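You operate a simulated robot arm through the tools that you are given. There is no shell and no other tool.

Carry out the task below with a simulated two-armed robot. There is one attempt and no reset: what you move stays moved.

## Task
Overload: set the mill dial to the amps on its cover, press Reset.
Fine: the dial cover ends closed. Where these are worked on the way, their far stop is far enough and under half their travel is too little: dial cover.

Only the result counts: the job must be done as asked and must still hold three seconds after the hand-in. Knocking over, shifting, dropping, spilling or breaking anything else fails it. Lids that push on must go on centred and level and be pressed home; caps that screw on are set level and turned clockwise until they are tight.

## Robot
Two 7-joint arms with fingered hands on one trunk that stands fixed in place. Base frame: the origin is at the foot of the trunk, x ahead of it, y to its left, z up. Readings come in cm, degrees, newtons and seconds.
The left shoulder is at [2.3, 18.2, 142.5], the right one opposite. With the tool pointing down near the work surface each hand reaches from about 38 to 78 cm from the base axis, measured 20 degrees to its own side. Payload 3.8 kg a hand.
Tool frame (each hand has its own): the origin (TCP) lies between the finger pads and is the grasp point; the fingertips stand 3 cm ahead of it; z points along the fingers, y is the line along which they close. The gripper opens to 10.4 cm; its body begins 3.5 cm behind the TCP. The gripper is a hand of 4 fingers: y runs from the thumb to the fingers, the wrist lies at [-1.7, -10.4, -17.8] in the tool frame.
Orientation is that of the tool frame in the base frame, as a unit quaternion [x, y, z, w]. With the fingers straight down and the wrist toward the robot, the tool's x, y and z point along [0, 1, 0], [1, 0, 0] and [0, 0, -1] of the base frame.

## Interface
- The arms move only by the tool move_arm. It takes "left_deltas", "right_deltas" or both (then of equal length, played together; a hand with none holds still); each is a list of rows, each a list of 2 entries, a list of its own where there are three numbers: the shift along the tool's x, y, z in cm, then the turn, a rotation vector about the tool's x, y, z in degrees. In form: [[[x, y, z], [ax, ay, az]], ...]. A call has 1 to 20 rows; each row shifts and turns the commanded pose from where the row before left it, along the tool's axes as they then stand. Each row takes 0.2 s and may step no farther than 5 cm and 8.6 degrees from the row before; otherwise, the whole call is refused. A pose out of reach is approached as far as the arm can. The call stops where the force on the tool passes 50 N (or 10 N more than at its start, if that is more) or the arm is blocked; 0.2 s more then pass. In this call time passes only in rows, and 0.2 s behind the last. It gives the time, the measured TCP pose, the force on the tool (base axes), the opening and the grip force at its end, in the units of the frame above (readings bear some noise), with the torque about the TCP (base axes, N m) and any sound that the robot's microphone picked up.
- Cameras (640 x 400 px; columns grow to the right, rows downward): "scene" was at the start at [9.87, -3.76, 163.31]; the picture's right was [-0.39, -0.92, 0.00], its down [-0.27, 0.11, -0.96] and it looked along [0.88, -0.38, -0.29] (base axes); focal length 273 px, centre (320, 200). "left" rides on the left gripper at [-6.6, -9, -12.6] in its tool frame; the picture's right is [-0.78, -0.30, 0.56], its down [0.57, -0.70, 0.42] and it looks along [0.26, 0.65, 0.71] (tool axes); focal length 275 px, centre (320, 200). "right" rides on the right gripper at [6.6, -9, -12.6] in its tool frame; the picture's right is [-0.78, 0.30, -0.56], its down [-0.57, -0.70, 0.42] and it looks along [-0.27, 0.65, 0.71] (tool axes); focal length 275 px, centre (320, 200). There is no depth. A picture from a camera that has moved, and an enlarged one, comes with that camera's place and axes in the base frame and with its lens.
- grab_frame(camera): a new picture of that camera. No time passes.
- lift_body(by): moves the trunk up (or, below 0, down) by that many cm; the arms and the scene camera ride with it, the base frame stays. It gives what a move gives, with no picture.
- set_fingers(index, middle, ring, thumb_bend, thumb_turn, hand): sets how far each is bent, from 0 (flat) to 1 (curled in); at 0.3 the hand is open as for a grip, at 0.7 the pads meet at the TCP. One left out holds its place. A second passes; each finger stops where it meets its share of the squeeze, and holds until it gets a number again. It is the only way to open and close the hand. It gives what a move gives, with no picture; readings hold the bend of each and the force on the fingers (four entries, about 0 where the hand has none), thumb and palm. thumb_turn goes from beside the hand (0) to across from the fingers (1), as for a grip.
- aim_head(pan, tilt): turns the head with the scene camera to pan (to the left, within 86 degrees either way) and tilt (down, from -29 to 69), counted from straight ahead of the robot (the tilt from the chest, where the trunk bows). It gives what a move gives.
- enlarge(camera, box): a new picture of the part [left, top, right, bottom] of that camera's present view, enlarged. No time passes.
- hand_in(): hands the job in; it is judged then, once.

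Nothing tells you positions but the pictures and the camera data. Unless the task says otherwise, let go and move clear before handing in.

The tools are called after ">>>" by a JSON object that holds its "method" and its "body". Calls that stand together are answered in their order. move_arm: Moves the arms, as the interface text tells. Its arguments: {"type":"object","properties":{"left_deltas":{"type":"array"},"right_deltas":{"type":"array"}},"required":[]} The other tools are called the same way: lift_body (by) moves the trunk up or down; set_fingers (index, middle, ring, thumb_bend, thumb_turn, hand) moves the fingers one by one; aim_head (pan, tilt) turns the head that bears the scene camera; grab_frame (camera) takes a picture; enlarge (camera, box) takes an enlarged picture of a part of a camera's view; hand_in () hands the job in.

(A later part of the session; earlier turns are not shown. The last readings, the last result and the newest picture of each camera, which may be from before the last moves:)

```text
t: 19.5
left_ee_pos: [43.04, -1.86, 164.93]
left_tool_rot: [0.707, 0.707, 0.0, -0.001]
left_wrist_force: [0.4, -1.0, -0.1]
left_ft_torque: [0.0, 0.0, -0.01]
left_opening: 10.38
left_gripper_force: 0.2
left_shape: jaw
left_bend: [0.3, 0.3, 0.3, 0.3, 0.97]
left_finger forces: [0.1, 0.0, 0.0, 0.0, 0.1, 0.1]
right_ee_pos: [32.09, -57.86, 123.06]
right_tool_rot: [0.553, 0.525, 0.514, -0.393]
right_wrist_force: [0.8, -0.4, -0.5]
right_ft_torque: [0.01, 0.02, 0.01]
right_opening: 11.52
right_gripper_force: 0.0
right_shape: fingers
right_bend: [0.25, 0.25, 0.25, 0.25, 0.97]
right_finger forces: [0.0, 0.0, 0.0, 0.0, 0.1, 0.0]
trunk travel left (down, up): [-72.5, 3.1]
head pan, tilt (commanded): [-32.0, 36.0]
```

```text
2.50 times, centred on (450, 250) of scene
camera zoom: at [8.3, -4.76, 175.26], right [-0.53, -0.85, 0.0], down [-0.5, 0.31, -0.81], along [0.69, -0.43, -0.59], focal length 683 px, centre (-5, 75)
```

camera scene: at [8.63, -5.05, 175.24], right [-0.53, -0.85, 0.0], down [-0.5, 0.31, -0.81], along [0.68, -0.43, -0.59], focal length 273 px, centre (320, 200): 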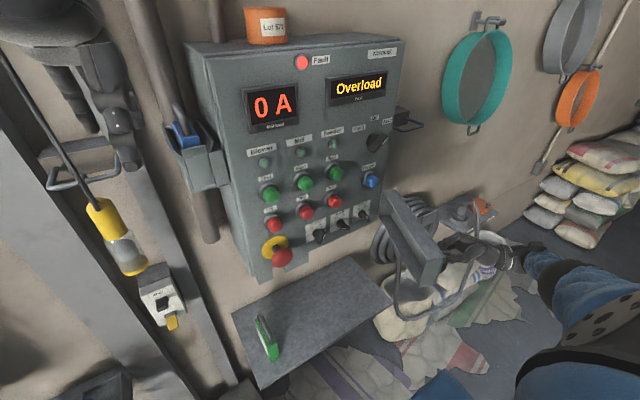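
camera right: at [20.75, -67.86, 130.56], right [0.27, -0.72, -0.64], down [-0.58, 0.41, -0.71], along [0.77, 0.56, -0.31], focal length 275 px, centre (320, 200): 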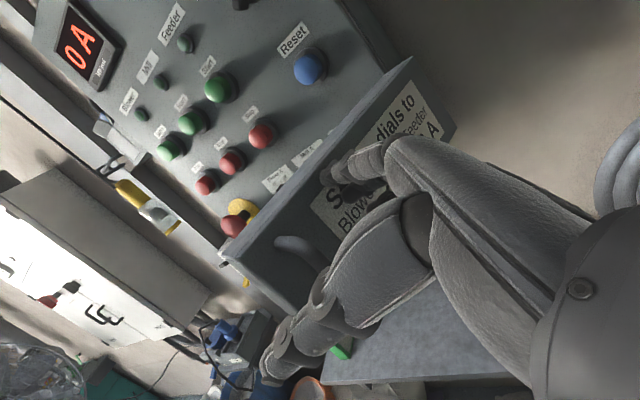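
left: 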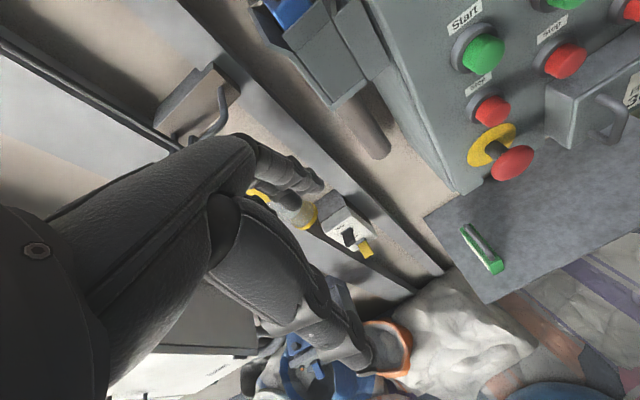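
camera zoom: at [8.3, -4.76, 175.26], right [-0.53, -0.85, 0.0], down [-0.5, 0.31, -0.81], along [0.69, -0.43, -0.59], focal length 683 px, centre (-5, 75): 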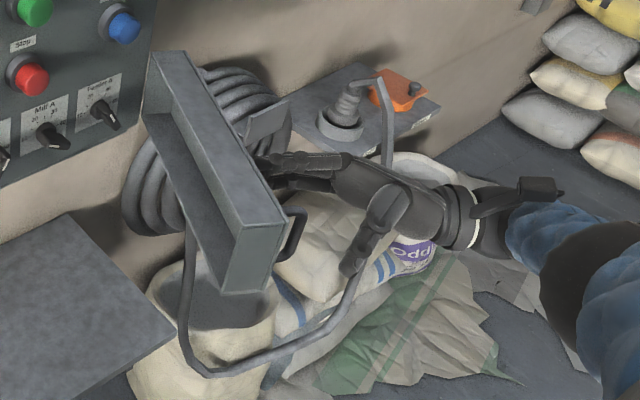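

The cover stays open at about 75°. The hand is open with the bar free between thumb and fingers, so I'll back out along the tool axis while yawing back to stay within reach.

>>> {"method": "move_arm", "body": {"right_deltas": [[[0, 0, -1.2], [-2.9, -0.3, 0.5]], [[0, 0, -1.2], [-4.9, -0.5, 0.83]], [[0, 0, -1.2], [-5.9, -0.6, 1.0]], [[0, 0, -1.2], [-5.9, -0.6, 1.0]]]}}

>>> {"method": "enlarge", "body": {"camera": "scene", "box": [340, 170, 560, 330]}}

```text
t: 20.5
left_ee_pos: [42.98, -1.82, 164.86]
left_tool_rot: [0.707, 0.707, 0.0, 0.0]
left_wrist_force: [0.9, 0.5, 0.0]
left_ft_torque: [-0.02, 0.02, -0.01]
left_opening: 10.36
left_gripper_force: 0.1
left_shape: jaw
left_bend: [0.3, 0.3, 0.3, 0.3, 0.97]
left_finger forces: [0.1, 0.1, 0.1, 0.1, 0.1, 0.1]
right_ee_pos: [30.83, -62.48, 123.8]
right_tool_rot: [0.636, 0.421, 0.575, -0.298]
right_wrist_force: [0.5, 0.0, -1.8]
right_ft_torque: [-0.02, -0.05, -0.01]
right_opening: 11.6
right_gripper_force: 0.0
right_shape: fingers
right_bend: [0.25, 0.25, 0.25, 0.25, 0.97]
right_finger forces: [0.0, 0.1, 0.0, 0.1, 0.0, 0.0]
trunk travel left (down, up): [-72.5, 3.1]
head pan, tilt (commanded): [-32.0, 36.0]
```

```text
2.50 times, centred on (450, 250) of scene
camera zoom: at [8.22, -4.72, 175.27], right [-0.53, -0.85, 0.0], down [-0.5, 0.31, -0.81], along [0.69, -0.43, -0.59], focal length 683 px, centre (-5, 75)
```

zoom: 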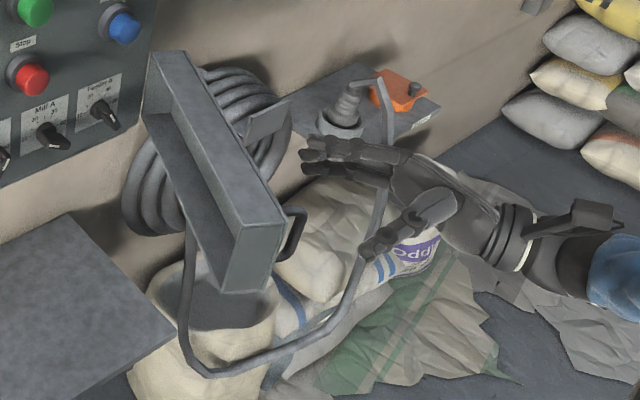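

The hand is clear of the handle. I'll raise it above the cover, turn it forward again, and come around to the cover's inner side to push it further open.

>>> {"method": "move_arm", "body": {"right_deltas": [[[2.75, 0.29, -0.46], [0, 0, 0]], [[2.75, 0.29, -0.46], [0, 0, 0]], [[2.75, 0.29, -0.46], [0, 0, 0]], [[2.75, 0.29, -0.46], [0, 0, 0]], [[2.75, 0.29, -0.46], [0, 0, 0]], [[0, 0, 0], [-7.86, -0.84, 1.3]], [[0, 0, 0], [-7.86, -0.84, 1.3]], [[0, 0, 0], [-7.86, -0.84, 1.3]], [[0, 0, 0], [-7.86, -0.84, 1.3]], [[0, 0, 0], [-7.86, -0.84, 1.3]]]}}

>>> {"method": "set_fingers", "body": {"hand": "right", "index": 0.7, "middle": 0.7, "ring": 0.7, "thumb_bend": 0.65}}

>>> {"method": "grab_frame", "body": {"camera": "scene"}}

```text
t: 22.7
left_ee_pos: [42.95, -1.79, 164.9]
left_tool_rot: [0.707, 0.708, 0.001, 0.0]
left_wrist_force: [-0.1, 0.0, 0.1]
left_ft_torque: [-0.02, 0.01, 0.0]
left_opening: 10.36
left_gripper_force: 0.1
left_shape: jaw
left_bend: [0.3, 0.3, 0.3, 0.3, 0.97]
left_finger forces: [0.0, 0.0, 0.0, 0.0, 0.0, 0.0]
right_ee_pos: [30.7, -62.37, 137.76]
right_tool_rot: [0.742, 0.178, 0.642, -0.082]
right_wrist_force: [-0.2, -0.6, 0.1]
right_ft_torque: [-0.01, 0.02, -0.04]
right_opening: 11.54
right_gripper_force: 0.0
right_shape: fingers
right_bend: [0.25, 0.25, 0.25, 0.25, 0.97]
right_finger forces: [0.0, 0.1, 0.0, 0.1, 0.1, 0.0]
trunk travel left (down, up): [-72.5, 3.1]
head pan, tilt (commanded): [-32.0, 36.0]
```

```text
t: 23.7
left_ee_pos: [42.99, -1.79, 164.92]
left_tool_rot: [0.708, 0.707, 0.0, -0.001]
left_wrist_force: [0.2, -0.4, 0.1]
left_ft_torque: [0.0, 0.0, -0.02]
left_opening: 10.34
left_gripper_force: 0.1
left_shape: jaw
left_bend: [0.3, 0.3, 0.3, 0.3, 0.97]
left_finger forces: [0.0, 0.0, 0.0, 0.1, 0.0, 0.1]
right_ee_pos: [30.82, -62.45, 137.72]
right_tool_rot: [0.742, 0.177, 0.641, -0.083]
right_wrist_force: [0.0, -0.2, 0.9]
right_ft_torque: [-0.03, -0.01, 0.0]
right_opening: 0.97
right_gripper_force: 0.0
right_shape: fingers
right_bend: [0.7, 0.7, 0.7, 0.65, 0.97]
right_finger forces: [0.0, 0.0, 0.0, 0.0, 0.0, 0.0]
trunk travel left (down, up): [-72.5, 3.1]
head pan, tilt (commanded): [-32.0, 36.0]
```

```text
taken
camera scene: at [8.28, -4.73, 175.26], right [-0.53, -0.85, 0.0], down [-0.5, 0.31, -0.81], along [0.69, -0.43, -0.59], focal length 273 px, centre (320, 200)
```

scene: 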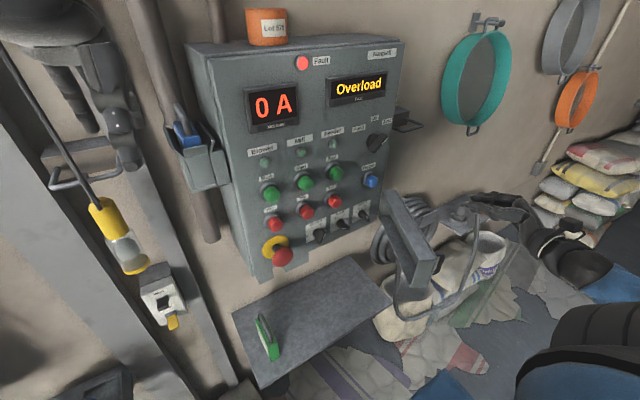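

The hand is above the cover. Moving left over it to the inner side at y≈−40.

>>> {"method": "move_arm", "body": {"right_deltas": [[[0.59, -3.43, 1.34], [0, 0, 0]], [[0.59, -3.43, 1.34], [0, 0, 0]], [[0.59, -3.43, 1.34], [0, 0, 0]], [[0.59, -3.43, 1.34], [0, 0, 0]], [[0.59, -3.43, 1.34], [0, 0, 0]], [[0.59, -3.43, 1.34], [0, 0, 0]]]}}

>>> {"method": "grab_frame", "body": {"camera": "scene"}}

>>> {"method": "grab_frame", "body": {"camera": "right"}}

```text
t: 25.1
left_ee_pos: [43.09, -1.59, 164.99]
left_tool_rot: [0.707, 0.707, -0.001, 0.001]
left_wrist_force: [0.5, -0.1, 0.1]
left_ft_torque: [-0.01, -0.05, -0.03]
left_opening: 10.36
left_gripper_force: 0.0
left_shape: jaw
left_bend: [0.3, 0.3, 0.3, 0.3, 0.97]
left_finger forces: [0.1, 0.0, 0.1, 0.0, 0.0, 0.0]
right_ee_pos: [31.12, -40.24, 137.5]
right_tool_rot: [0.741, 0.179, 0.642, -0.082]
right_wrist_force: [0.4, 0.1, 0.8]
right_ft_torque: [-0.01, 0.01, -0.03]
right_opening: 0.96
right_gripper_force: 0.1
right_shape: fingers
right_bend: [0.7, 0.7, 0.7, 0.65, 0.97]
right_finger forces: [0.0, 0.1, 0.1, 0.0, 0.0, 0.0]
right hand out of reach, approached as far as the arm can: row 6
trunk travel left (down, up): [-72.5, 3.1]
head pan, tilt (commanded): [-32.0, 36.0]
```

```text
taken
camera scene: at [8.35, -4.54, 175.27], right [-0.53, -0.85, 0.0], down [-0.5, 0.31, -0.81], along [0.69, -0.43, -0.59], focal length 273 px, centre (320, 200)
```

scene: 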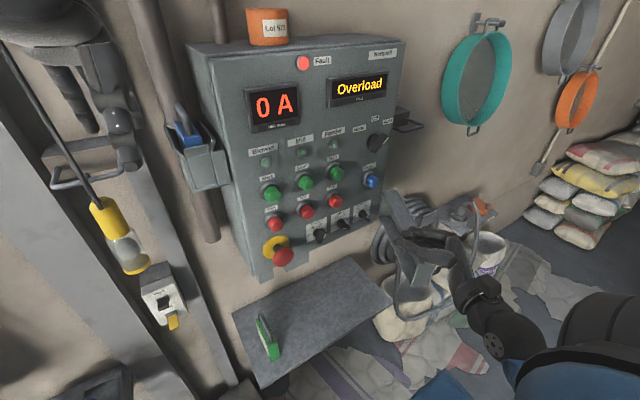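

```text
taken
camera right: at [17.05, -35.44, 144.91], right [-0.49, -0.59, -0.64], down [0.07, 0.7, -0.71], along [0.87, -0.39, -0.31], focal length 275 px, centre (320, 200)
```

right: 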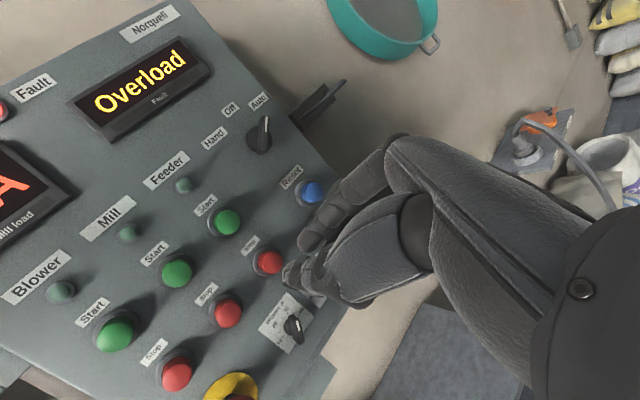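

The cover is really about 65–67° open, with its inner rim near [33, −47.5]. I'll descend beside it on the inner side.

>>> {"method": "move_arm", "body": {"right_deltas": [[[-3.14, -0.47, 1.02], [0, 0, 0]], [[-3.14, -0.47, 1.02], [0, 0, 0]], [[-3.14, -0.47, 1.02], [0, 0, 0]], [[-3.14, -0.47, 1.02], [0, 0, 0]], [[-3.14, -0.47, 1.02], [0, 0, 0]]]}}

>>> {"method": "grab_frame", "body": {"camera": "scene"}}

>>> {"method": "grab_frame", "body": {"camera": "right"}}

```text
t: 26.3
left_ee_pos: [43.13, -1.82, 164.9]
left_tool_rot: [0.707, 0.707, 0.0, -0.001]
left_wrist_force: [0.1, 0.3, 0.2]
left_ft_torque: [0.0, 0.0, 0.02]
left_opening: 10.35
left_gripper_force: 0.1
left_shape: jaw
left_bend: [0.3, 0.3, 0.3, 0.3, 0.97]
left_finger forces: [0.0, 0.0, 0.1, 0.0, 0.1, 0.0]
right_ee_pos: [33.18, -39.15, 120.82]
right_tool_rot: [0.742, 0.177, 0.642, -0.082]
right_wrist_force: [0.3, 0.0, 0.1]
right_ft_torque: [0.0, 0.04, -0.03]
right_opening: 0.93
right_gripper_force: 0.1
right_shape: fingers
right_bend: [0.7, 0.7, 0.7, 0.65, 0.97]
right_finger forces: [0.0, 0.0, 0.0, 0.0, 0.1, 0.0]
trunk travel left (down, up): [-72.5, 3.1]
head pan, tilt (commanded): [-32.0, 36.0]
```

```text
taken
camera scene: at [8.34, -4.76, 175.26], right [-0.53, -0.85, 0.0], down [-0.5, 0.31, -0.81], along [0.69, -0.43, -0.59], focal length 273 px, centre (320, 200)
```

scene: 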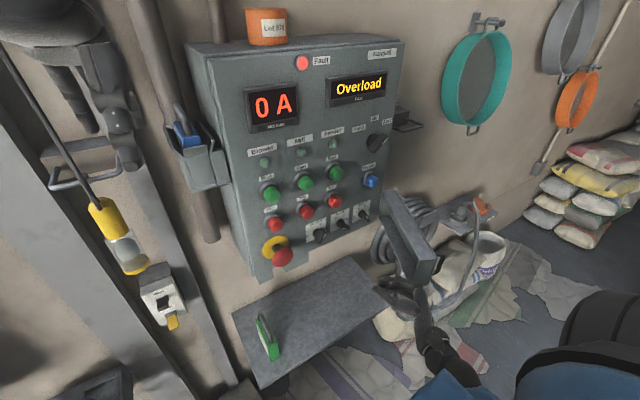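

```text
taken
camera right: at [19.22, -34.27, 128.35], right [-0.49, -0.59, -0.64], down [0.07, 0.71, -0.71], along [0.87, -0.39, -0.31], focal length 275 px, centre (320, 200)
```

right: 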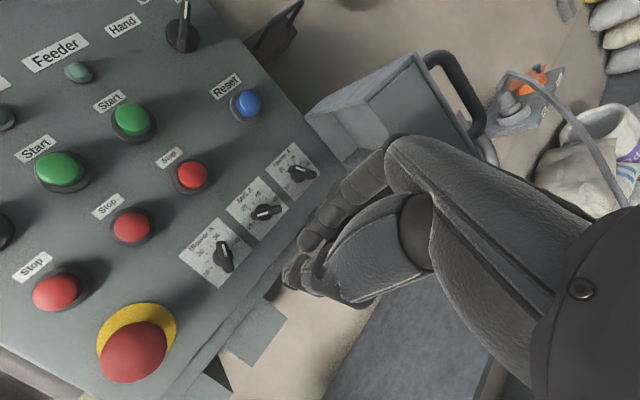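

I have a clear view of the dials now (Blower, Mill, Feeder), and the hand sits on the inner side of the cover. I'll push the cover further open toward −y with the back of the fingers.

>>> {"method": "move_arm", "body": {"right_deltas": [[[-0.31, 1.85, -0.7], [0, 0, 0]], [[-0.31, 1.85, -0.7], [0, 0, 0]], [[-0.31, 1.85, -0.7], [0, 0, 0]], [[-0.31, 1.85, -0.7], [0, 0, 0]], [[-0.31, 1.85, -0.7], [0, 0, 0]], [[-0.31, 1.85, -0.7], [0, 0, 0]], [[-0.31, 1.85, -0.7], [0, 0, 0]], [[-0.31, 1.85, -0.7], [0, 0, 0]]]}}

>>> {"method": "grab_frame", "body": {"camera": "scene"}}

>>> {"method": "grab_frame", "body": {"camera": "right"}}

```text
t: 28.1
left_ee_pos: [42.99, -1.88, 164.76]
left_tool_rot: [0.707, 0.707, 0.0, 0.0]
left_wrist_force: [0.7, -0.1, 0.6]
left_ft_torque: [0.01, -0.02, 0.04]
left_opening: 10.39
left_gripper_force: 0.0
left_shape: jaw
left_bend: [0.3, 0.3, 0.3, 0.3, 0.97]
left_finger forces: [0.0, 0.0, 0.0, 0.0, 0.0, 0.0]
right_ee_pos: [33.27, -55.01, 120.92]
right_tool_rot: [0.741, 0.177, 0.642, -0.083]
right_wrist_force: [0.1, -0.8, 0.4]
right_ft_torque: [0.0, -0.02, 0.01]
right_opening: 0.93
right_gripper_force: 0.1
right_shape: fingers
right_bend: [0.7, 0.7, 0.7, 0.65, 0.97]
right_finger forces: [0.0, 0.0, 0.0, 0.1, 0.0, 0.0]
trunk travel left (down, up): [-72.5, 3.1]
head pan, tilt (commanded): [-32.0, 36.0]
```

```text
taken
camera scene: at [8.32, -4.82, 175.26], right [-0.53, -0.85, 0.0], down [-0.5, 0.31, -0.81], along [0.69, -0.43, -0.59], focal length 273 px, centre (320, 200)
```

scene: 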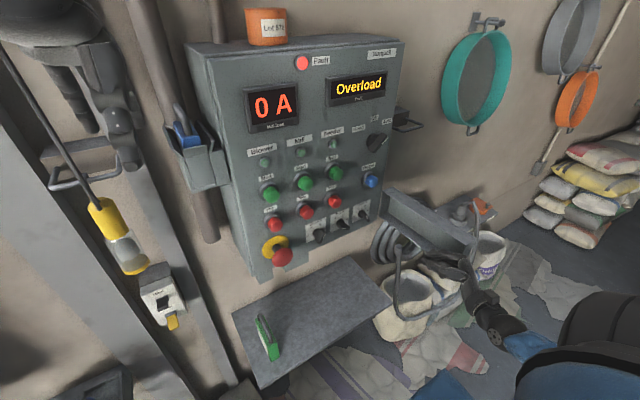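

```text
taken
camera right: at [19.2, -50.28, 128.44], right [-0.49, -0.59, -0.64], down [0.07, 0.71, -0.7], along [0.87, -0.39, -0.31], focal length 275 px, centre (320, 200)
```

right: 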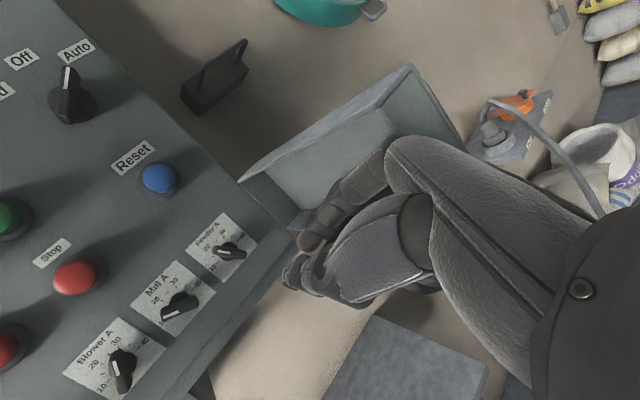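

The cover is now near 90° and still moving freely. Pushing further toward the stop.

>>> {"method": "move_arm", "body": {"right_deltas": [[[-0.25, 1.95, -0.3], [0, 0, 0]], [[-0.25, 1.95, -0.3], [0, 0, 0]], [[-0.25, 1.95, -0.3], [0, 0, 0]], [[-0.25, 1.95, -0.3], [0, 0, 0]], [[-0.25, 1.95, -0.3], [0, 0, 0]]]}}

>>> {"method": "grab_frame", "body": {"camera": "scene"}}

>>> {"method": "grab_frame", "body": {"camera": "right"}}

```text
t: 29.3
left_ee_pos: [43.07, -2.02, 164.69]
left_tool_rot: [0.707, 0.707, 0.0, 0.0]
left_wrist_force: [0.2, 0.2, 0.5]
left_ft_torque: [-0.01, 0.0, -0.01]
left_opening: 10.36
left_gripper_force: 0.1
left_shape: jaw
left_bend: [0.3, 0.3, 0.3, 0.3, 0.97]
left_finger forces: [0.0, 0.0, 0.1, 0.0, 0.0, 0.0]
right_ee_pos: [35.54, -64.58, 121.02]
right_tool_rot: [0.741, 0.177, 0.643, -0.084]
right_wrist_force: [-0.1, -0.2, 0.7]
right_ft_torque: [0.01, -0.03, 0.02]
right_opening: 0.92
right_gripper_force: 0.2
right_shape: fingers
right_bend: [0.7, 0.7, 0.7, 0.65, 0.97]
right_finger forces: [0.0, 0.0, 0.0, 0.0, 0.0, 0.0]
trunk travel left (down, up): [-72.5, 3.1]
head pan, tilt (commanded): [-32.0, 36.0]
```

```text
taken
camera scene: at [8.35, -4.81, 175.26], right [-0.53, -0.85, 0.0], down [-0.5, 0.31, -0.81], along [0.69, -0.43, -0.59], focal length 273 px, centre (320, 200)
```

scene: 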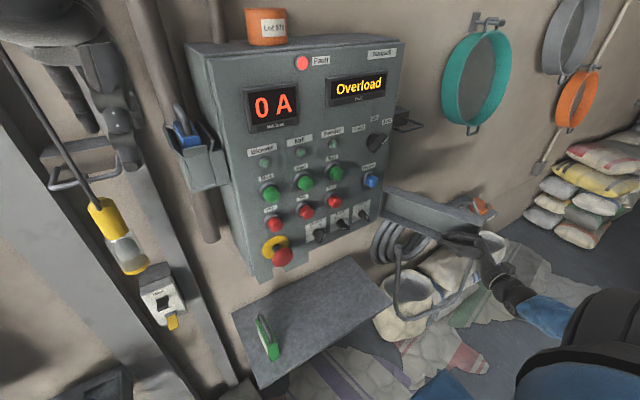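

```text
taken
camera right: at [21.35, -59.89, 128.53], right [-0.49, -0.59, -0.64], down [0.07, 0.71, -0.7], along [0.87, -0.39, -0.31], focal length 275 px, centre (320, 200)
```

right: 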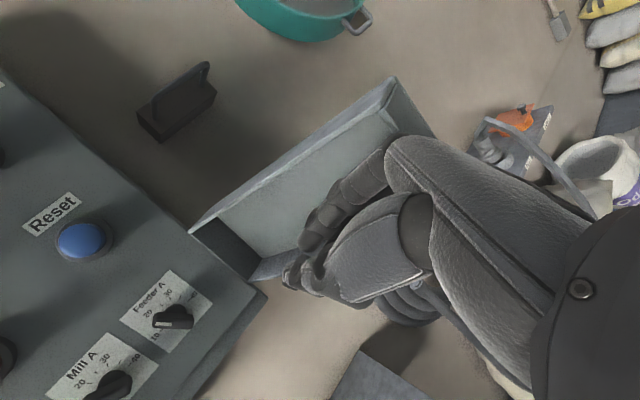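

The cover is now over 100° open, far past half its travel. I'll pull the hand back left to a standoff in front of the Mill dial and look closely at the dials.

>>> {"method": "move_arm", "body": {"right_deltas": [[[0.5, -3.7, 0.5], [0, 0, 0]], [[0.5, -3.7, 0.5], [0, 0, 0]], [[0.5, -3.7, 0.5], [0, 0, 0]], [[0.5, -3.7, 0.8], [0, 0, 0]], [[0.5, -3.7, 0.8], [0, 0, 0]]]}}

>>> {"method": "grab_frame", "body": {"camera": "right"}}

>>> {"method": "enlarge", "body": {"camera": "scene", "box": [295, 190, 385, 250]}}

```text
t: 30.5
left_ee_pos: [42.99, -1.61, 165.05]
left_tool_rot: [0.707, 0.707, 0.0, 0.001]
left_wrist_force: [-0.6, 0.3, -0.9]
left_ft_torque: [-0.04, -0.01, 0.03]
left_opening: 10.36
left_gripper_force: 0.1
left_shape: jaw
left_bend: [0.3, 0.3, 0.3, 0.3, 0.97]
left_finger forces: [0.0, 0.1, 0.1, 0.1, 0.0, 0.0]
right_ee_pos: [31.6, -45.97, 120.86]
right_tool_rot: [0.742, 0.178, 0.642, -0.082]
right_wrist_force: [0.6, -0.8, 0.6]
right_ft_torque: [0.01, 0.02, -0.05]
right_opening: 0.93
right_gripper_force: 0.0
right_shape: fingers
right_bend: [0.7, 0.7, 0.7, 0.65, 0.97]
right_finger forces: [0.0, 0.0, 0.1, 0.0, 0.0, 0.0]
trunk travel left (down, up): [-72.5, 3.1]
head pan, tilt (commanded): [-32.0, 36.0]
```

```text
taken
camera right: at [17.48, -41.17, 128.42], right [-0.49, -0.59, -0.64], down [0.07, 0.7, -0.71], along [0.87, -0.39, -0.31], focal length 275 px, centre (320, 200)
```

right: 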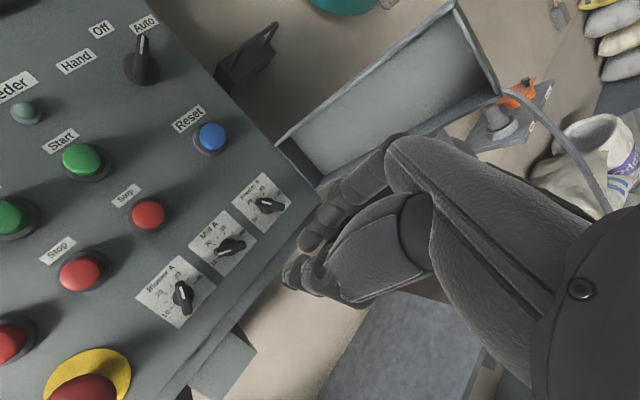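

```text
6.67 times, centred on (340, 220) of scene
camera zoom: at [8.26, -4.57, 175.27], right [-0.53, -0.85, 0.0], down [-0.5, 0.31, -0.81], along [0.69, -0.43, -0.59], focal length 1820 px, centre (187, 67)
```

zoom: 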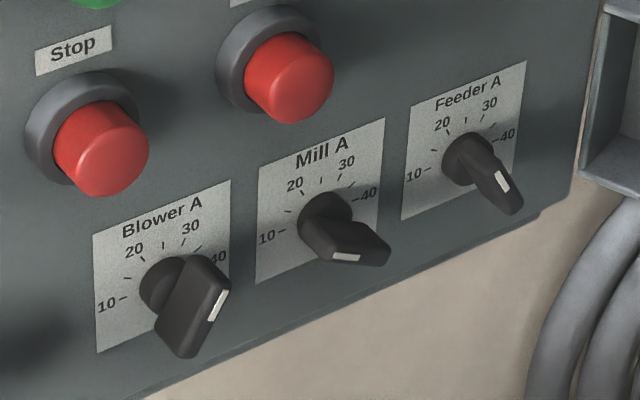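

>>> {"method": "enlarge", "body": {"camera": "right", "box": [180, 205, 260, 280]}}

>>> {"method": "enlarge", "body": {"camera": "scene", "box": [325, 202, 365, 238]}}

>>> {"method": "enlarge", "body": {"camera": "right", "box": [120, 160, 300, 330]}}

```text
5.33 times, centred on (220, 242) of right
camera zoom: at [17.48, -41.17, 128.42], right [-0.49, -0.59, -0.64], down [0.07, 0.7, -0.71], along [0.87, -0.39, -0.31], focal length 1468 px, centre (853, -27)
```

zoom: 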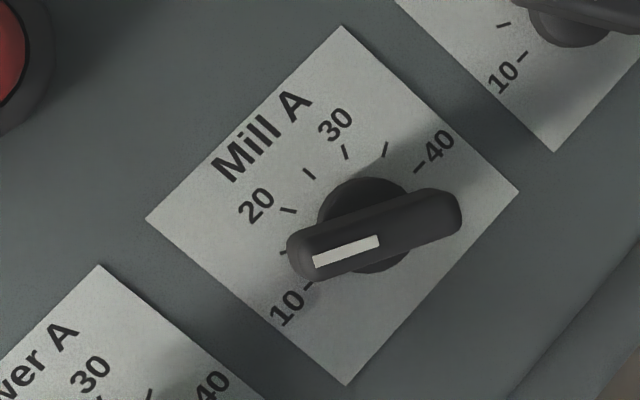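

```text
11.11 times, centred on (345, 220) of scene
camera zoom: at [8.26, -4.57, 175.27], right [-0.53, -0.85, 0.0], down [-0.5, 0.31, -0.81], along [0.69, -0.43, -0.59], focal length 3034 px, centre (42, -22)
```

zoom: 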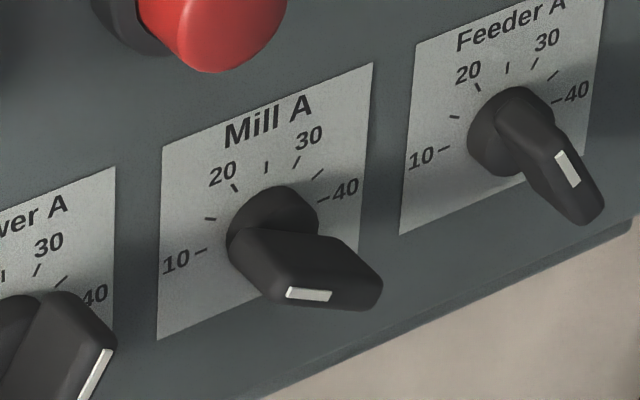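

```text
2.35 times, centred on (210, 245) of right
camera zoom: at [17.48, -41.17, 128.42], right [-0.49, -0.59, -0.64], down [0.07, 0.7, -0.71], along [0.87, -0.39, -0.31], focal length 648 px, centre (579, 94)
```

zoom: 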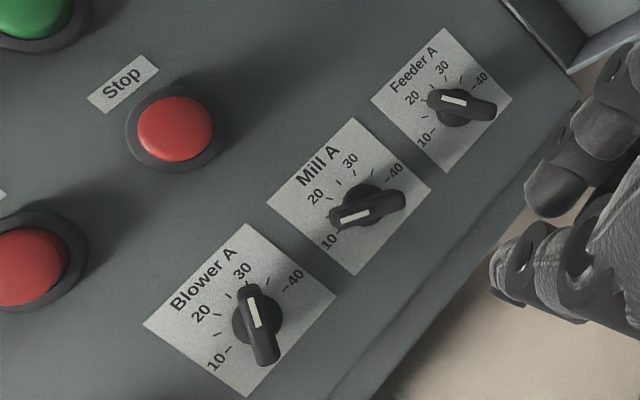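

The Mill pointer reads about 15 A (62° left of the straight-up 25 A tick); Blower is at 30 and Feeder at 20 and both must stay. The Mill knob axis is near [60.4 (panel), −44.3, 119.9], blade front at x≈56.7. I'll extend the index finger to push the blade round, checking with the camera.

>>> {"method": "set_fingers", "body": {"hand": "right", "index": 0.05, "middle": 0.95, "ring": 0.95, "thumb_bend": 0.8}}

>>> {"method": "grab_frame", "body": {"camera": "right"}}

>>> {"method": "grab_frame", "body": {"camera": "scene"}}

```text
t: 31.5
left_ee_pos: [42.99, -1.68, 164.92]
left_tool_rot: [0.707, 0.707, 0.0, 0.0]
left_wrist_force: [-0.4, -0.5, -1.1]
left_ft_torque: [-0.03, -0.03, 0.03]
left_opening: 10.34
left_gripper_force: 0.0
left_shape: jaw
left_bend: [0.3, 0.3, 0.3, 0.3, 0.97]
left_finger forces: [0.1, 0.1, 0.0, 0.0, 0.0, 0.1]
right_ee_pos: [31.58, -46.07, 120.77]
right_tool_rot: [0.742, 0.177, 0.641, -0.083]
right_wrist_force: [0.8, -0.3, -1.0]
right_ft_torque: [-0.02, 0.01, 0.02]
right_opening: 6.83
right_gripper_force: 0.1
right_shape: fingers
right_bend: [0.05, 0.95, 0.95, 0.8, 0.97]
right_finger forces: [0.0, 0.0, 0.0, 0.1, 0.0, 0.1]
trunk travel left (down, up): [-72.5, 3.1]
head pan, tilt (commanded): [-32.0, 36.0]
```

```text
taken
camera right: at [17.5, -41.32, 128.36], right [-0.49, -0.59, -0.64], down [0.07, 0.71, -0.7], along [0.87, -0.39, -0.31], focal length 275 px, centre (320, 200)
```

right: 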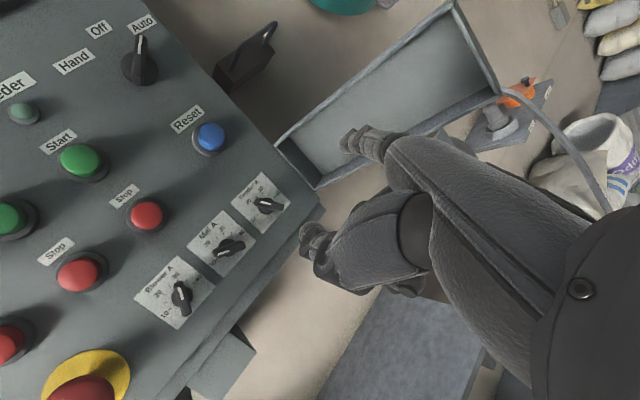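

```text
taken
camera scene: at [8.28, -4.71, 175.27], right [-0.53, -0.85, 0.0], down [-0.5, 0.31, -0.81], along [0.69, -0.43, -0.59], focal length 273 px, centre (320, 200)
```

scene: 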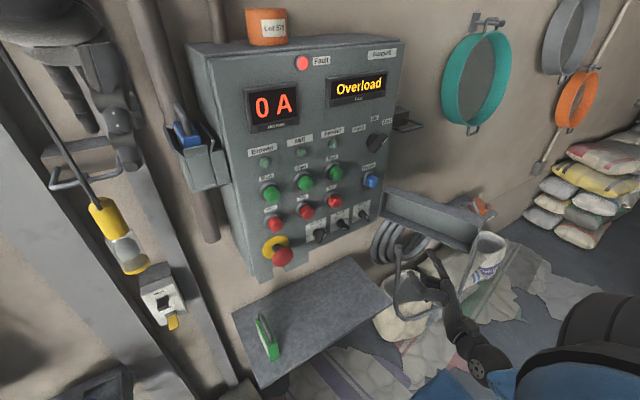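

>>> {"method": "enlarge", "body": {"camera": "scene", "box": [370, 210, 530, 400]}}

>>> {"method": "enlarge", "body": {"camera": "right", "box": [280, 100, 460, 320]}}

```text
2.11 times, centred on (450, 305) of scene
camera zoom: at [8.28, -4.71, 175.27], right [-0.53, -0.85, 0.0], down [-0.5, 0.31, -0.81], along [0.69, -0.43, -0.59], focal length 575 px, centre (46, -21)
```

zoom: 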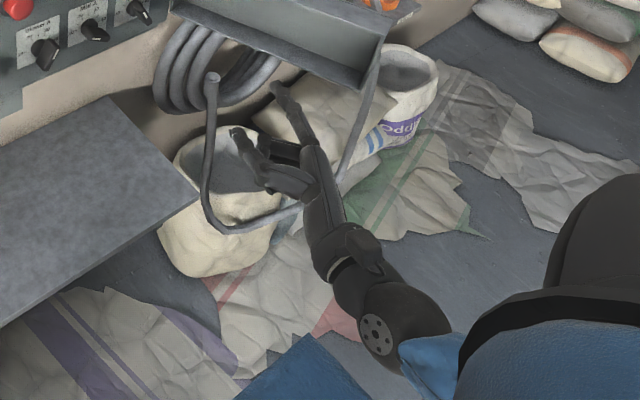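

```text
1.82 times, centred on (370, 210) of right
camera zoom: at [17.5, -41.32, 128.36], right [-0.49, -0.59, -0.64], down [0.07, 0.71, -0.7], along [0.87, -0.39, -0.31], focal length 500 px, centre (229, 182)
```

zoom: 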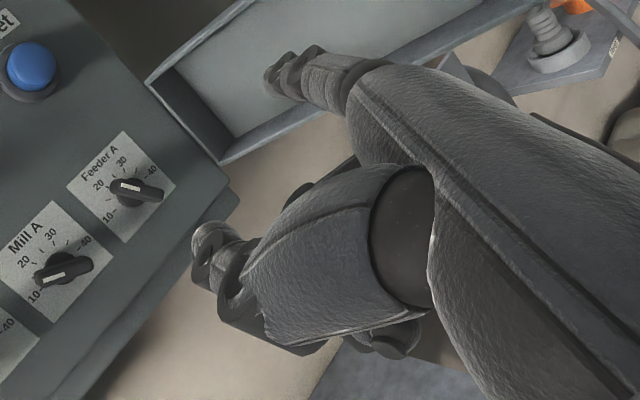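

The index tip is at tool offset ≈[1.9, 8.9, −0.2], too splayed, and the thumb sticks out forward. I'll bend the index to about 0.3 and tuck the thumb.

>>> {"method": "set_fingers", "body": {"hand": "right", "index": 0.3, "middle": 1.0, "ring": 1.0, "thumb_bend": 1.0, "thumb_turn": 0.5}}

>>> {"method": "grab_frame", "body": {"camera": "right"}}

>>> {"method": "enlarge", "body": {"camera": "scene", "box": [370, 210, 530, 330]}}

```text
t: 32.5
left_ee_pos: [43.11, -1.74, 164.92]
left_tool_rot: [0.707, 0.707, 0.0, 0.0]
left_wrist_force: [0.7, 0.2, 0.2]
left_ft_torque: [-0.01, -0.01, -0.05]
left_opening: 10.36
left_gripper_force: 0.0
left_shape: jaw
left_bend: [0.3, 0.3, 0.3, 0.3, 0.97]
left_finger forces: [0.2, 0.1, 0.0, 0.0, 0.0, 0.0]
right_ee_pos: [31.53, -46.18, 120.74]
right_tool_rot: [0.742, 0.177, 0.641, -0.083]
right_wrist_force: [-0.1, 0.1, 0.0]
right_ft_torque: [-0.01, -0.03, 0.02]
right_opening: 3.57
right_gripper_force: 0.1
right_shape: fingers
right_bend: [0.3, 1.0, 1.0, 1.0, 0.51]
right_finger forces: [0.1, 0.1, 0.0, 0.0, 0.1, 0.1]
trunk travel left (down, up): [-72.5, 3.1]
head pan, tilt (commanded): [-32.0, 36.0]
```

```text
taken
camera right: at [17.51, -41.34, 128.35], right [-0.49, -0.59, -0.64], down [0.07, 0.71, -0.7], along [0.87, -0.39, -0.31], focal length 275 px, centre (320, 200)
```

right: 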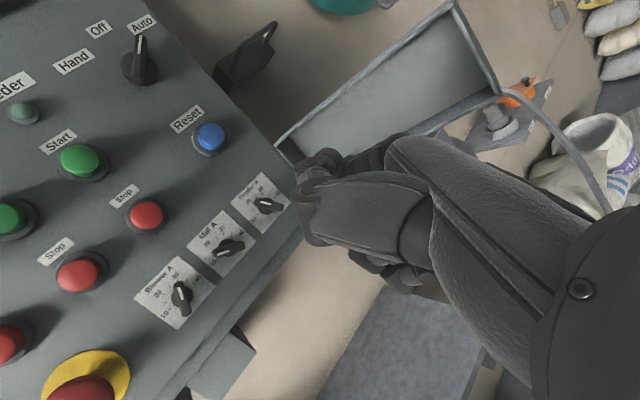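

```text
3.33 times, centred on (450, 270) of scene
camera zoom: at [8.29, -4.74, 175.26], right [-0.53, -0.85, 0.0], down [-0.5, 0.31, -0.81], along [0.69, -0.43, -0.59], focal length 910 px, centre (-113, -33)
```

zoom: 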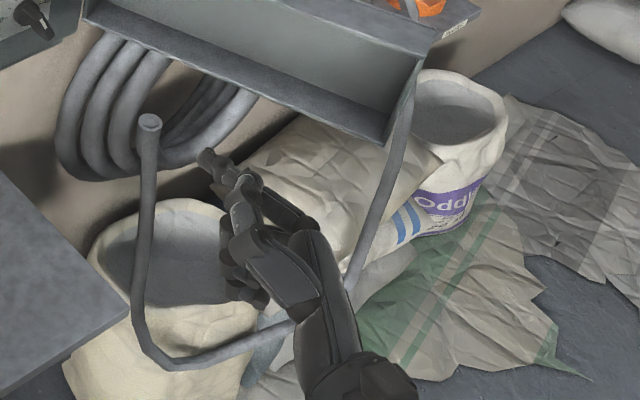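

>>> {"method": "set_fingers", "body": {"hand": "right", "thumb_bend": 1.0, "thumb_turn": 1.0}}

>>> {"method": "grab_frame", "body": {"camera": "right"}}

>>> {"method": "enlarge", "body": {"camera": "scene", "box": [370, 210, 530, 330]}}

```text
t: 33.5
left_ee_pos: [42.95, -1.91, 164.91]
left_tool_rot: [0.707, 0.707, 0.0, 0.001]
left_wrist_force: [-0.8, 0.6, -0.8]
left_ft_torque: [0.01, 0.01, -0.01]
left_opening: 10.37
left_gripper_force: 0.2
left_shape: jaw
left_bend: [0.3, 0.3, 0.3, 0.3, 0.97]
left_finger forces: [0.0, 0.0, 0.0, 0.0, 0.1, 0.0]
right_ee_pos: [31.63, -46.02, 120.87]
right_tool_rot: [0.742, 0.177, 0.641, -0.083]
right_wrist_force: [0.2, -0.1, 0.0]
right_ft_torque: [0.03, 0.02, -0.02]
right_opening: 2.76
right_gripper_force: 0.1
right_shape: fingers
right_bend: [0.29, 1.0, 1.0, 0.99, 1.0]
right_finger forces: [0.0, 0.0, 0.0, 0.0, 0.0, 0.1]
trunk travel left (down, up): [-72.5, 3.1]
head pan, tilt (commanded): [-32.0, 36.0]
```

```text
taken
camera right: at [17.51, -41.34, 128.35], right [-0.49, -0.59, -0.64], down [0.07, 0.71, -0.7], along [0.87, -0.39, -0.31], focal length 275 px, centre (320, 200)
```

right: 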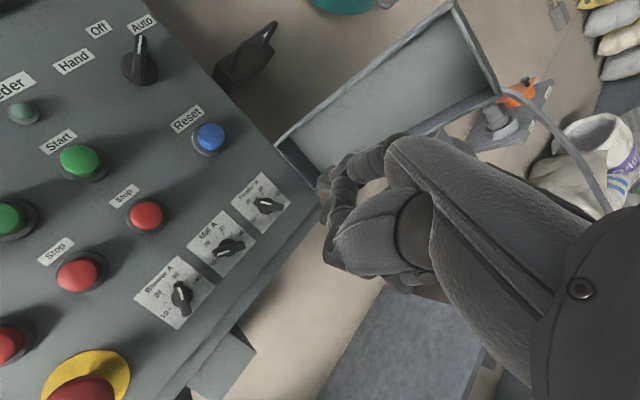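

```text
3.33 times, centred on (450, 270) of scene
camera zoom: at [8.3, -4.73, 175.26], right [-0.53, -0.85, 0.0], down [-0.5, 0.31, -0.81], along [0.69, -0.43, -0.59], focal length 910 px, centre (-113, -33)
```

zoom: 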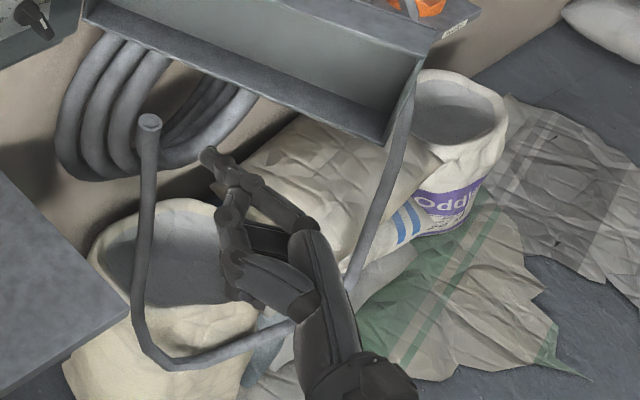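

The index tip is now at tool offset ≈[1.3, 6.7, 2.05]. I'll bring the hand to a standoff with the tip about 7 cm in front of the panel, just lower-left of the Mill blade, and yaw it to point more squarely at the panel.

>>> {"method": "move_arm", "body": {"right_deltas": [[[-0.14, -0.92, 3.73], [0, 0, 0]], [[-0.14, -0.92, 3.73], [0, 0, 0]], [[-0.14, -0.92, 3.73], [0, 0, 0]], [[-0.14, -0.92, 3.73], [0, 0, 0]], [[0, 0, 0], [-7.36, -0.8, 1.24]], [[0, 0, 0], [-7.36, -0.8, 1.24]]]}}

>>> {"method": "grab_frame", "body": {"camera": "right"}}

>>> {"method": "enlarge", "body": {"camera": "scene", "box": [270, 170, 430, 300]}}

```text
t: 35.0
left_ee_pos: [43.01, -1.91, 164.73]
left_tool_rot: [0.708, 0.706, 0.001, -0.001]
left_wrist_force: [1.1, 0.2, 0.2]
left_ft_torque: [0.02, 0.01, -0.02]
left_opening: 10.34
left_gripper_force: 0.0
left_shape: jaw
left_bend: [0.3, 0.3, 0.3, 0.3, 0.97]
left_finger forces: [0.0, 0.0, 0.1, 0.1, 0.0, 0.0]
right_ee_pos: [43.65, -42.28, 118.91]
right_tool_rot: [0.763, 0.142, 0.629, 0.048]
right_wrist_force: [0.5, 0.4, -0.4]
right_ft_torque: [-0.03, 0.01, 0.0]
right_opening: 2.74
right_gripper_force: 0.1
right_shape: fingers
right_bend: [0.29, 1.0, 1.0, 0.99, 1.0]
right_finger forces: [0.0, 0.1, 0.0, 0.0, 0.0, 0.0]
trunk travel left (down, up): [-72.5, 3.1]
head pan, tilt (commanded): [-32.0, 36.0]
stopped in row 6 (right hand): the arm was blocked; the commanded pose is now the measured one
```

```text
taken
camera right: at [31.22, -33.34, 125.34], right [-0.62, -0.56, -0.55], down [0.21, 0.56, -0.8], along [0.75, -0.62, -0.23], focal length 275 px, centre (320, 200)
```

right: 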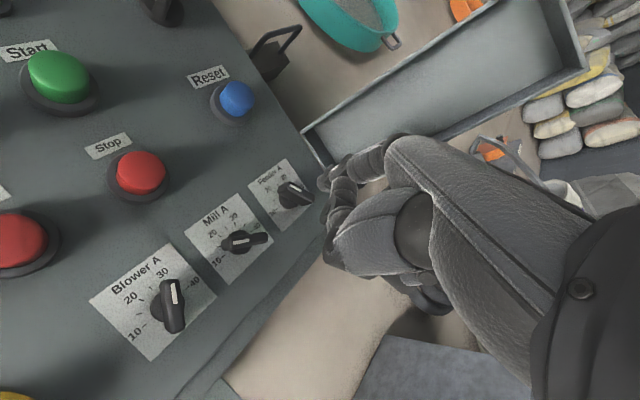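

```text
3.08 times, centred on (350, 235) of scene
camera zoom: at [8.4, -4.91, 175.25], right [-0.53, -0.85, 0.0], down [-0.5, 0.31, -0.81], along [0.69, -0.43, -0.59], focal length 840 px, centre (228, 92)
```

zoom: 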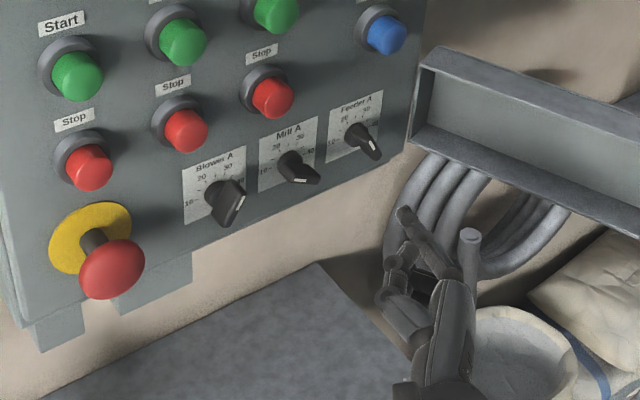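

The hand stopped short at [43.7, −42.3, 118.9]; something blocked the arm. I'll turn the head to see the right arm and elbow.

>>> {"method": "aim_head", "body": {"pan": -50, "tilt": 50}}

>>> {"method": "grab_frame", "body": {"camera": "scene"}}

```text
t: 35.8
left_ee_pos: [43.02, -1.66, 164.89]
left_tool_rot: [0.707, 0.707, 0.0, 0.0]
left_wrist_force: [0.1, -0.5, 0.3]
left_ft_torque: [-0.03, 0.0, 0.01]
left_opening: 10.37
left_gripper_force: 0.1
left_shape: jaw
left_bend: [0.3, 0.3, 0.3, 0.3, 0.97]
left_finger forces: [0.1, 0.0, 0.0, 0.1, 0.1, 0.0]
right_ee_pos: [43.6, -42.02, 118.99]
right_tool_rot: [0.762, 0.143, 0.63, 0.048]
right_wrist_force: [-0.4, 0.4, 0.8]
right_ft_torque: [0.01, 0.02, 0.0]
right_opening: 2.74
right_gripper_force: 0.2
right_shape: fingers
right_bend: [0.29, 1.0, 1.0, 0.99, 1.0]
right_finger forces: [0.0, 0.1, 0.1, 0.0, 0.0, 0.1]
trunk travel left (down, up): [-72.5, 3.1]
head pan, tilt (commanded): [-50.0, 50.0]
```

```text
taken
camera scene: at [5.81, -5.91, 173.25], right [-0.77, -0.64, 0.0], down [-0.49, 0.59, -0.64], along [0.41, -0.49, -0.77], focal length 273 px, centre (320, 200)
```

scene: 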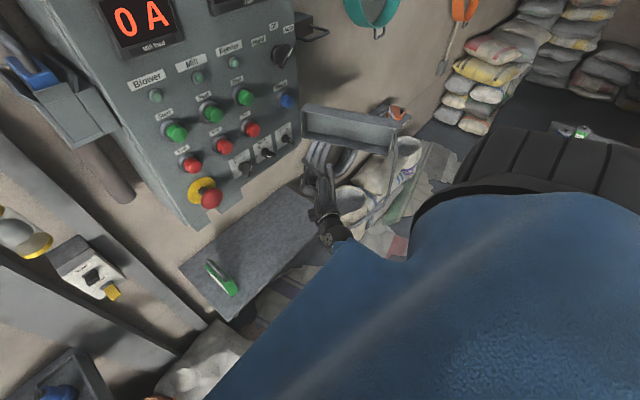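

>>> {"method": "aim_head", "body": {"pan": -82, "tilt": 40}}

>>> {"method": "grab_frame", "body": {"camera": "scene"}}

>>> {"method": "grab_frame", "body": {"camera": "left"}}

```text
t: 36.8
left_ee_pos: [42.92, -1.79, 164.83]
left_tool_rot: [0.707, 0.708, 0.0, 0.0]
left_wrist_force: [-0.4, -1.2, 0.2]
left_ft_torque: [-0.02, -0.01, -0.02]
left_opening: 10.35
left_gripper_force: 0.1
left_shape: jaw
left_bend: [0.3, 0.3, 0.3, 0.3, 0.97]
left_finger forces: [0.0, 0.0, 0.0, 0.0, 0.0, 0.0]
right_ee_pos: [43.69, -42.17, 118.92]
right_tool_rot: [0.762, 0.142, 0.63, 0.048]
right_wrist_force: [-0.6, 0.1, -0.2]
right_ft_torque: [0.02, 0.03, -0.02]
right_opening: 2.76
right_gripper_force: 0.1
right_shape: fingers
right_bend: [0.29, 1.0, 1.0, 0.99, 1.0]
right_finger forces: [0.0, 0.0, 0.0, 0.0, 0.0, 0.0]
trunk travel left (down, up): [-72.5, 3.1]
head pan, tilt (commanded): [-82.0, 40.0]
```

```text
taken
camera scene: at [2.07, -8.5, 174.66], right [-0.99, -0.14, 0.0], down [-0.09, 0.64, -0.77], along [0.11, -0.76, -0.64], focal length 273 px, centre (320, 200)
```

scene: 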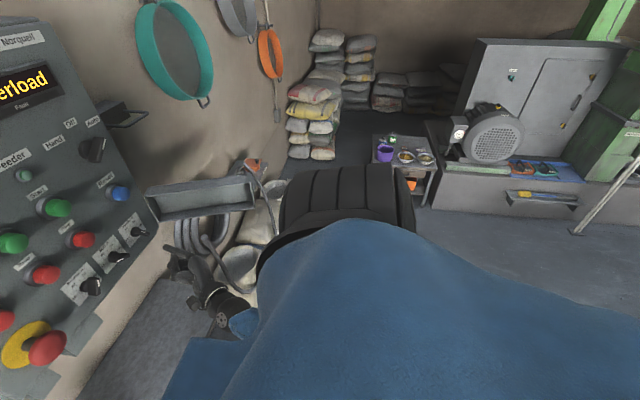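

```text
taken
camera left: at [33.9, -8.24, 177.52], right [-0.3, -0.78, -0.56], down [-0.7, 0.57, -0.42], along [0.65, 0.26, -0.71], focal length 275 px, centre (320, 200)
```

left: 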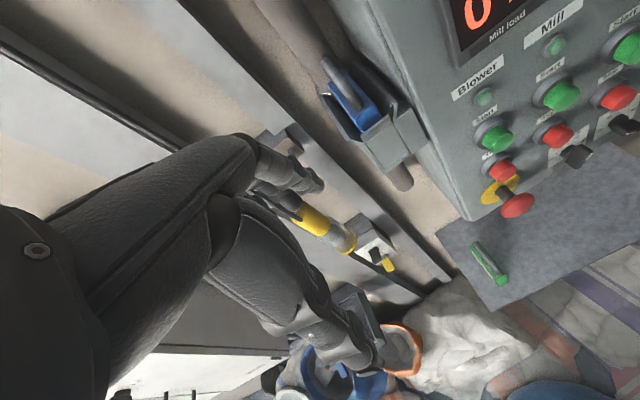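

The elbow is swung out to the right, so the wrist hit its bend limit when I yawed square to the panel. A more leftward-pointing hand is comfortable, and from there I can turn the knob clockwise by pushing its right-hand tail end down. I'll return to that comfortable orientation first.

>>> {"method": "move_arm", "body": {"right_deltas": [[[0, 0, -0.5], [6.85, 2.5, 3.0]], [[0, 0, -0.5], [6.85, 2.5, 3.0]]]}}

>>> {"method": "aim_head", "body": {"pan": -34, "tilt": 38}}

>>> {"method": "grab_frame", "body": {"camera": "right"}}

>>> {"method": "grab_frame", "body": {"camera": "scene"}}

```text
t: 37.4
left_ee_pos: [42.97, -2.01, 164.89]
left_tool_rot: [0.707, 0.707, 0.0, -0.001]
left_wrist_force: [0.3, -0.1, -0.5]
left_ft_torque: [0.0, 0.02, 0.03]
left_opening: 10.37
left_gripper_force: 0.0
left_shape: jaw
left_bend: [0.3, 0.3, 0.3, 0.3, 0.97]
left_finger forces: [0.1, 0.1, 0.0, 0.0, 0.0, 0.0]
right_ee_pos: [42.62, -42.27, 119.07]
right_tool_rot: [0.74, 0.176, 0.643, -0.085]
right_wrist_force: [0.1, 0.9, -0.2]
right_ft_torque: [-0.02, 0.0, 0.02]
right_opening: 2.74
right_gripper_force: 0.1
right_shape: fingers
right_bend: [0.29, 1.0, 1.0, 0.99, 1.0]
right_finger forces: [0.0, 0.0, 0.1, 0.1, 0.0, 0.0]
trunk travel left (down, up): [-72.5, 3.1]
head pan, tilt (commanded): [-82.0, 40.0]
```

```text
t: 38.5
left_ee_pos: [43.03, -1.83, 164.93]
left_tool_rot: [0.707, 0.707, 0.0, 0.0]
left_wrist_force: [-0.9, -0.2, 0.4]
left_ft_torque: [-0.01, -0.02, -0.04]
left_opening: 10.36
left_gripper_force: 0.1
left_shape: jaw
left_bend: [0.3, 0.3, 0.3, 0.3, 0.97]
left_finger forces: [0.0, 0.0, 0.1, 0.0, 0.0, 0.1]
right_ee_pos: [42.66, -42.12, 119.17]
right_tool_rot: [0.741, 0.177, 0.643, -0.083]
right_wrist_force: [-1.1, -0.4, 0.3]
right_ft_torque: [0.01, 0.01, -0.04]
right_opening: 2.78
right_gripper_force: 0.1
right_shape: fingers
right_bend: [0.29, 1.0, 1.0, 0.99, 1.0]
right_finger forces: [0.0, 0.0, 0.0, 0.0, 0.0, 0.0]
trunk travel left (down, up): [-72.5, 3.1]
head pan, tilt (commanded): [-34.0, 38.0]
```

```text
taken
camera right: at [28.56, -37.4, 126.57], right [-0.49, -0.59, -0.64], down [0.07, 0.71, -0.7], along [0.87, -0.39, -0.3], focal length 275 px, centre (320, 200)
```

right: 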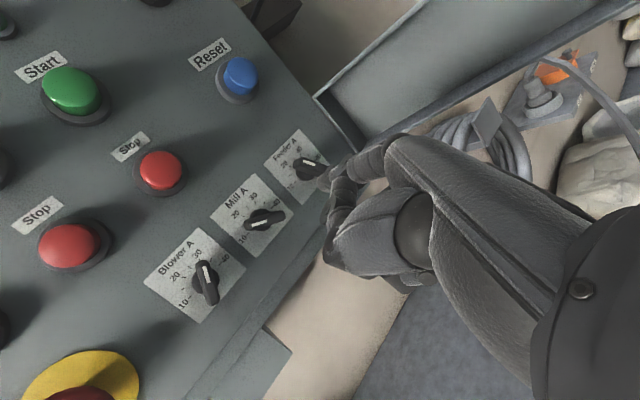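

```text
taken
camera scene: at [8.03, -4.96, 174.96], right [-0.56, -0.83, 0.0], down [-0.51, 0.35, -0.79], along [0.65, -0.44, -0.62], focal length 273 px, centre (320, 200)
```

scene: 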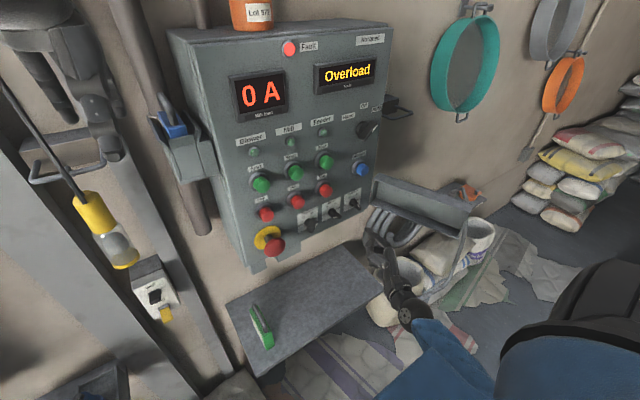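

Comfortable again at [42.7, −42.2, 119.1], with the fingertip near [47, −47.4, 120.8]. I'll move the tip to just in front of and above the Mill knob's tail end.

>>> {"method": "move_arm", "body": {"right_deltas": [[[0.87, 0.91, 2.39], [0, 0, 0]], [[0.87, 0.91, 2.39], [0, 0, 0]], [[0.87, 0.91, 2.39], [0, 0, 0]]]}}

>>> {"method": "grab_frame", "body": {"camera": "right"}}

>>> {"method": "enlarge", "body": {"camera": "scene", "box": [280, 160, 420, 270]}}

```text
t: 39.4
left_ee_pos: [43.14, -1.81, 164.89]
left_tool_rot: [0.707, 0.707, -0.001, 0.0]
left_wrist_force: [0.1, -1.5, 0.5]
left_ft_torque: [0.0, 0.03, -0.01]
left_opening: 10.36
left_gripper_force: 0.1
left_shape: jaw
left_bend: [0.3, 0.3, 0.3, 0.3, 0.97]
left_finger forces: [0.1, 0.1, 0.0, 0.0, 0.0, 0.1]
right_ee_pos: [50.71, -41.79, 120.89]
right_tool_rot: [0.74, 0.176, 0.643, -0.083]
right_wrist_force: [-0.1, -0.5, -1.0]
right_ft_torque: [-0.01, 0.01, -0.01]
right_opening: 2.76
right_gripper_force: 0.0
right_shape: fingers
right_bend: [0.29, 1.0, 1.0, 0.99, 1.0]
right_finger forces: [0.1, 0.1, 0.0, 0.0, 0.0, 0.1]
trunk travel left (down, up): [-72.5, 3.1]
head pan, tilt (commanded): [-34.0, 38.0]
```

```text
taken
camera right: at [36.56, -37.02, 128.3], right [-0.49, -0.59, -0.64], down [0.07, 0.71, -0.7], along [0.87, -0.39, -0.31], focal length 275 px, centre (320, 200)
```

right: 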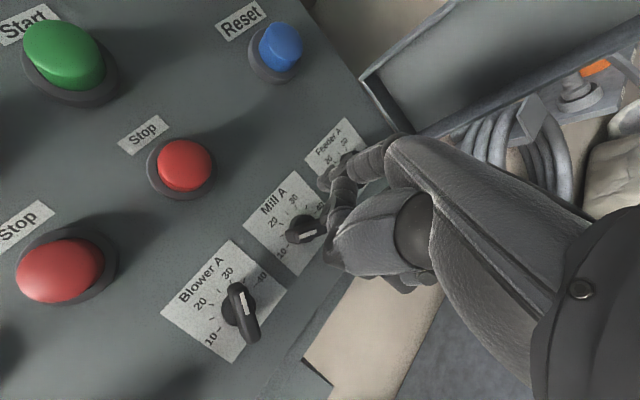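

```text
3.64 times, centred on (350, 215) of scene
camera zoom: at [8.12, -4.89, 174.96], right [-0.56, -0.83, 0.0], down [-0.51, 0.34, -0.79], along [0.65, -0.44, -0.62], focal length 993 px, centre (211, 146)
```

zoom: 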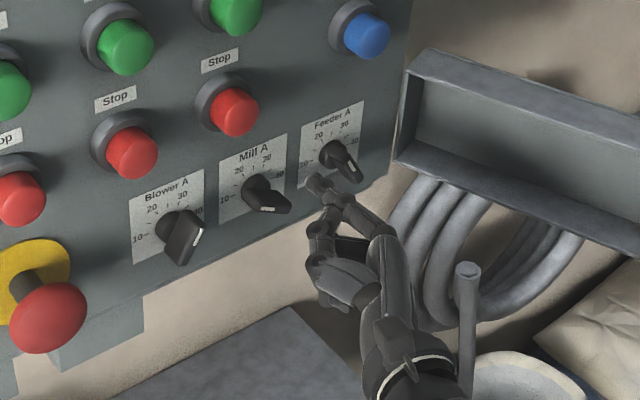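

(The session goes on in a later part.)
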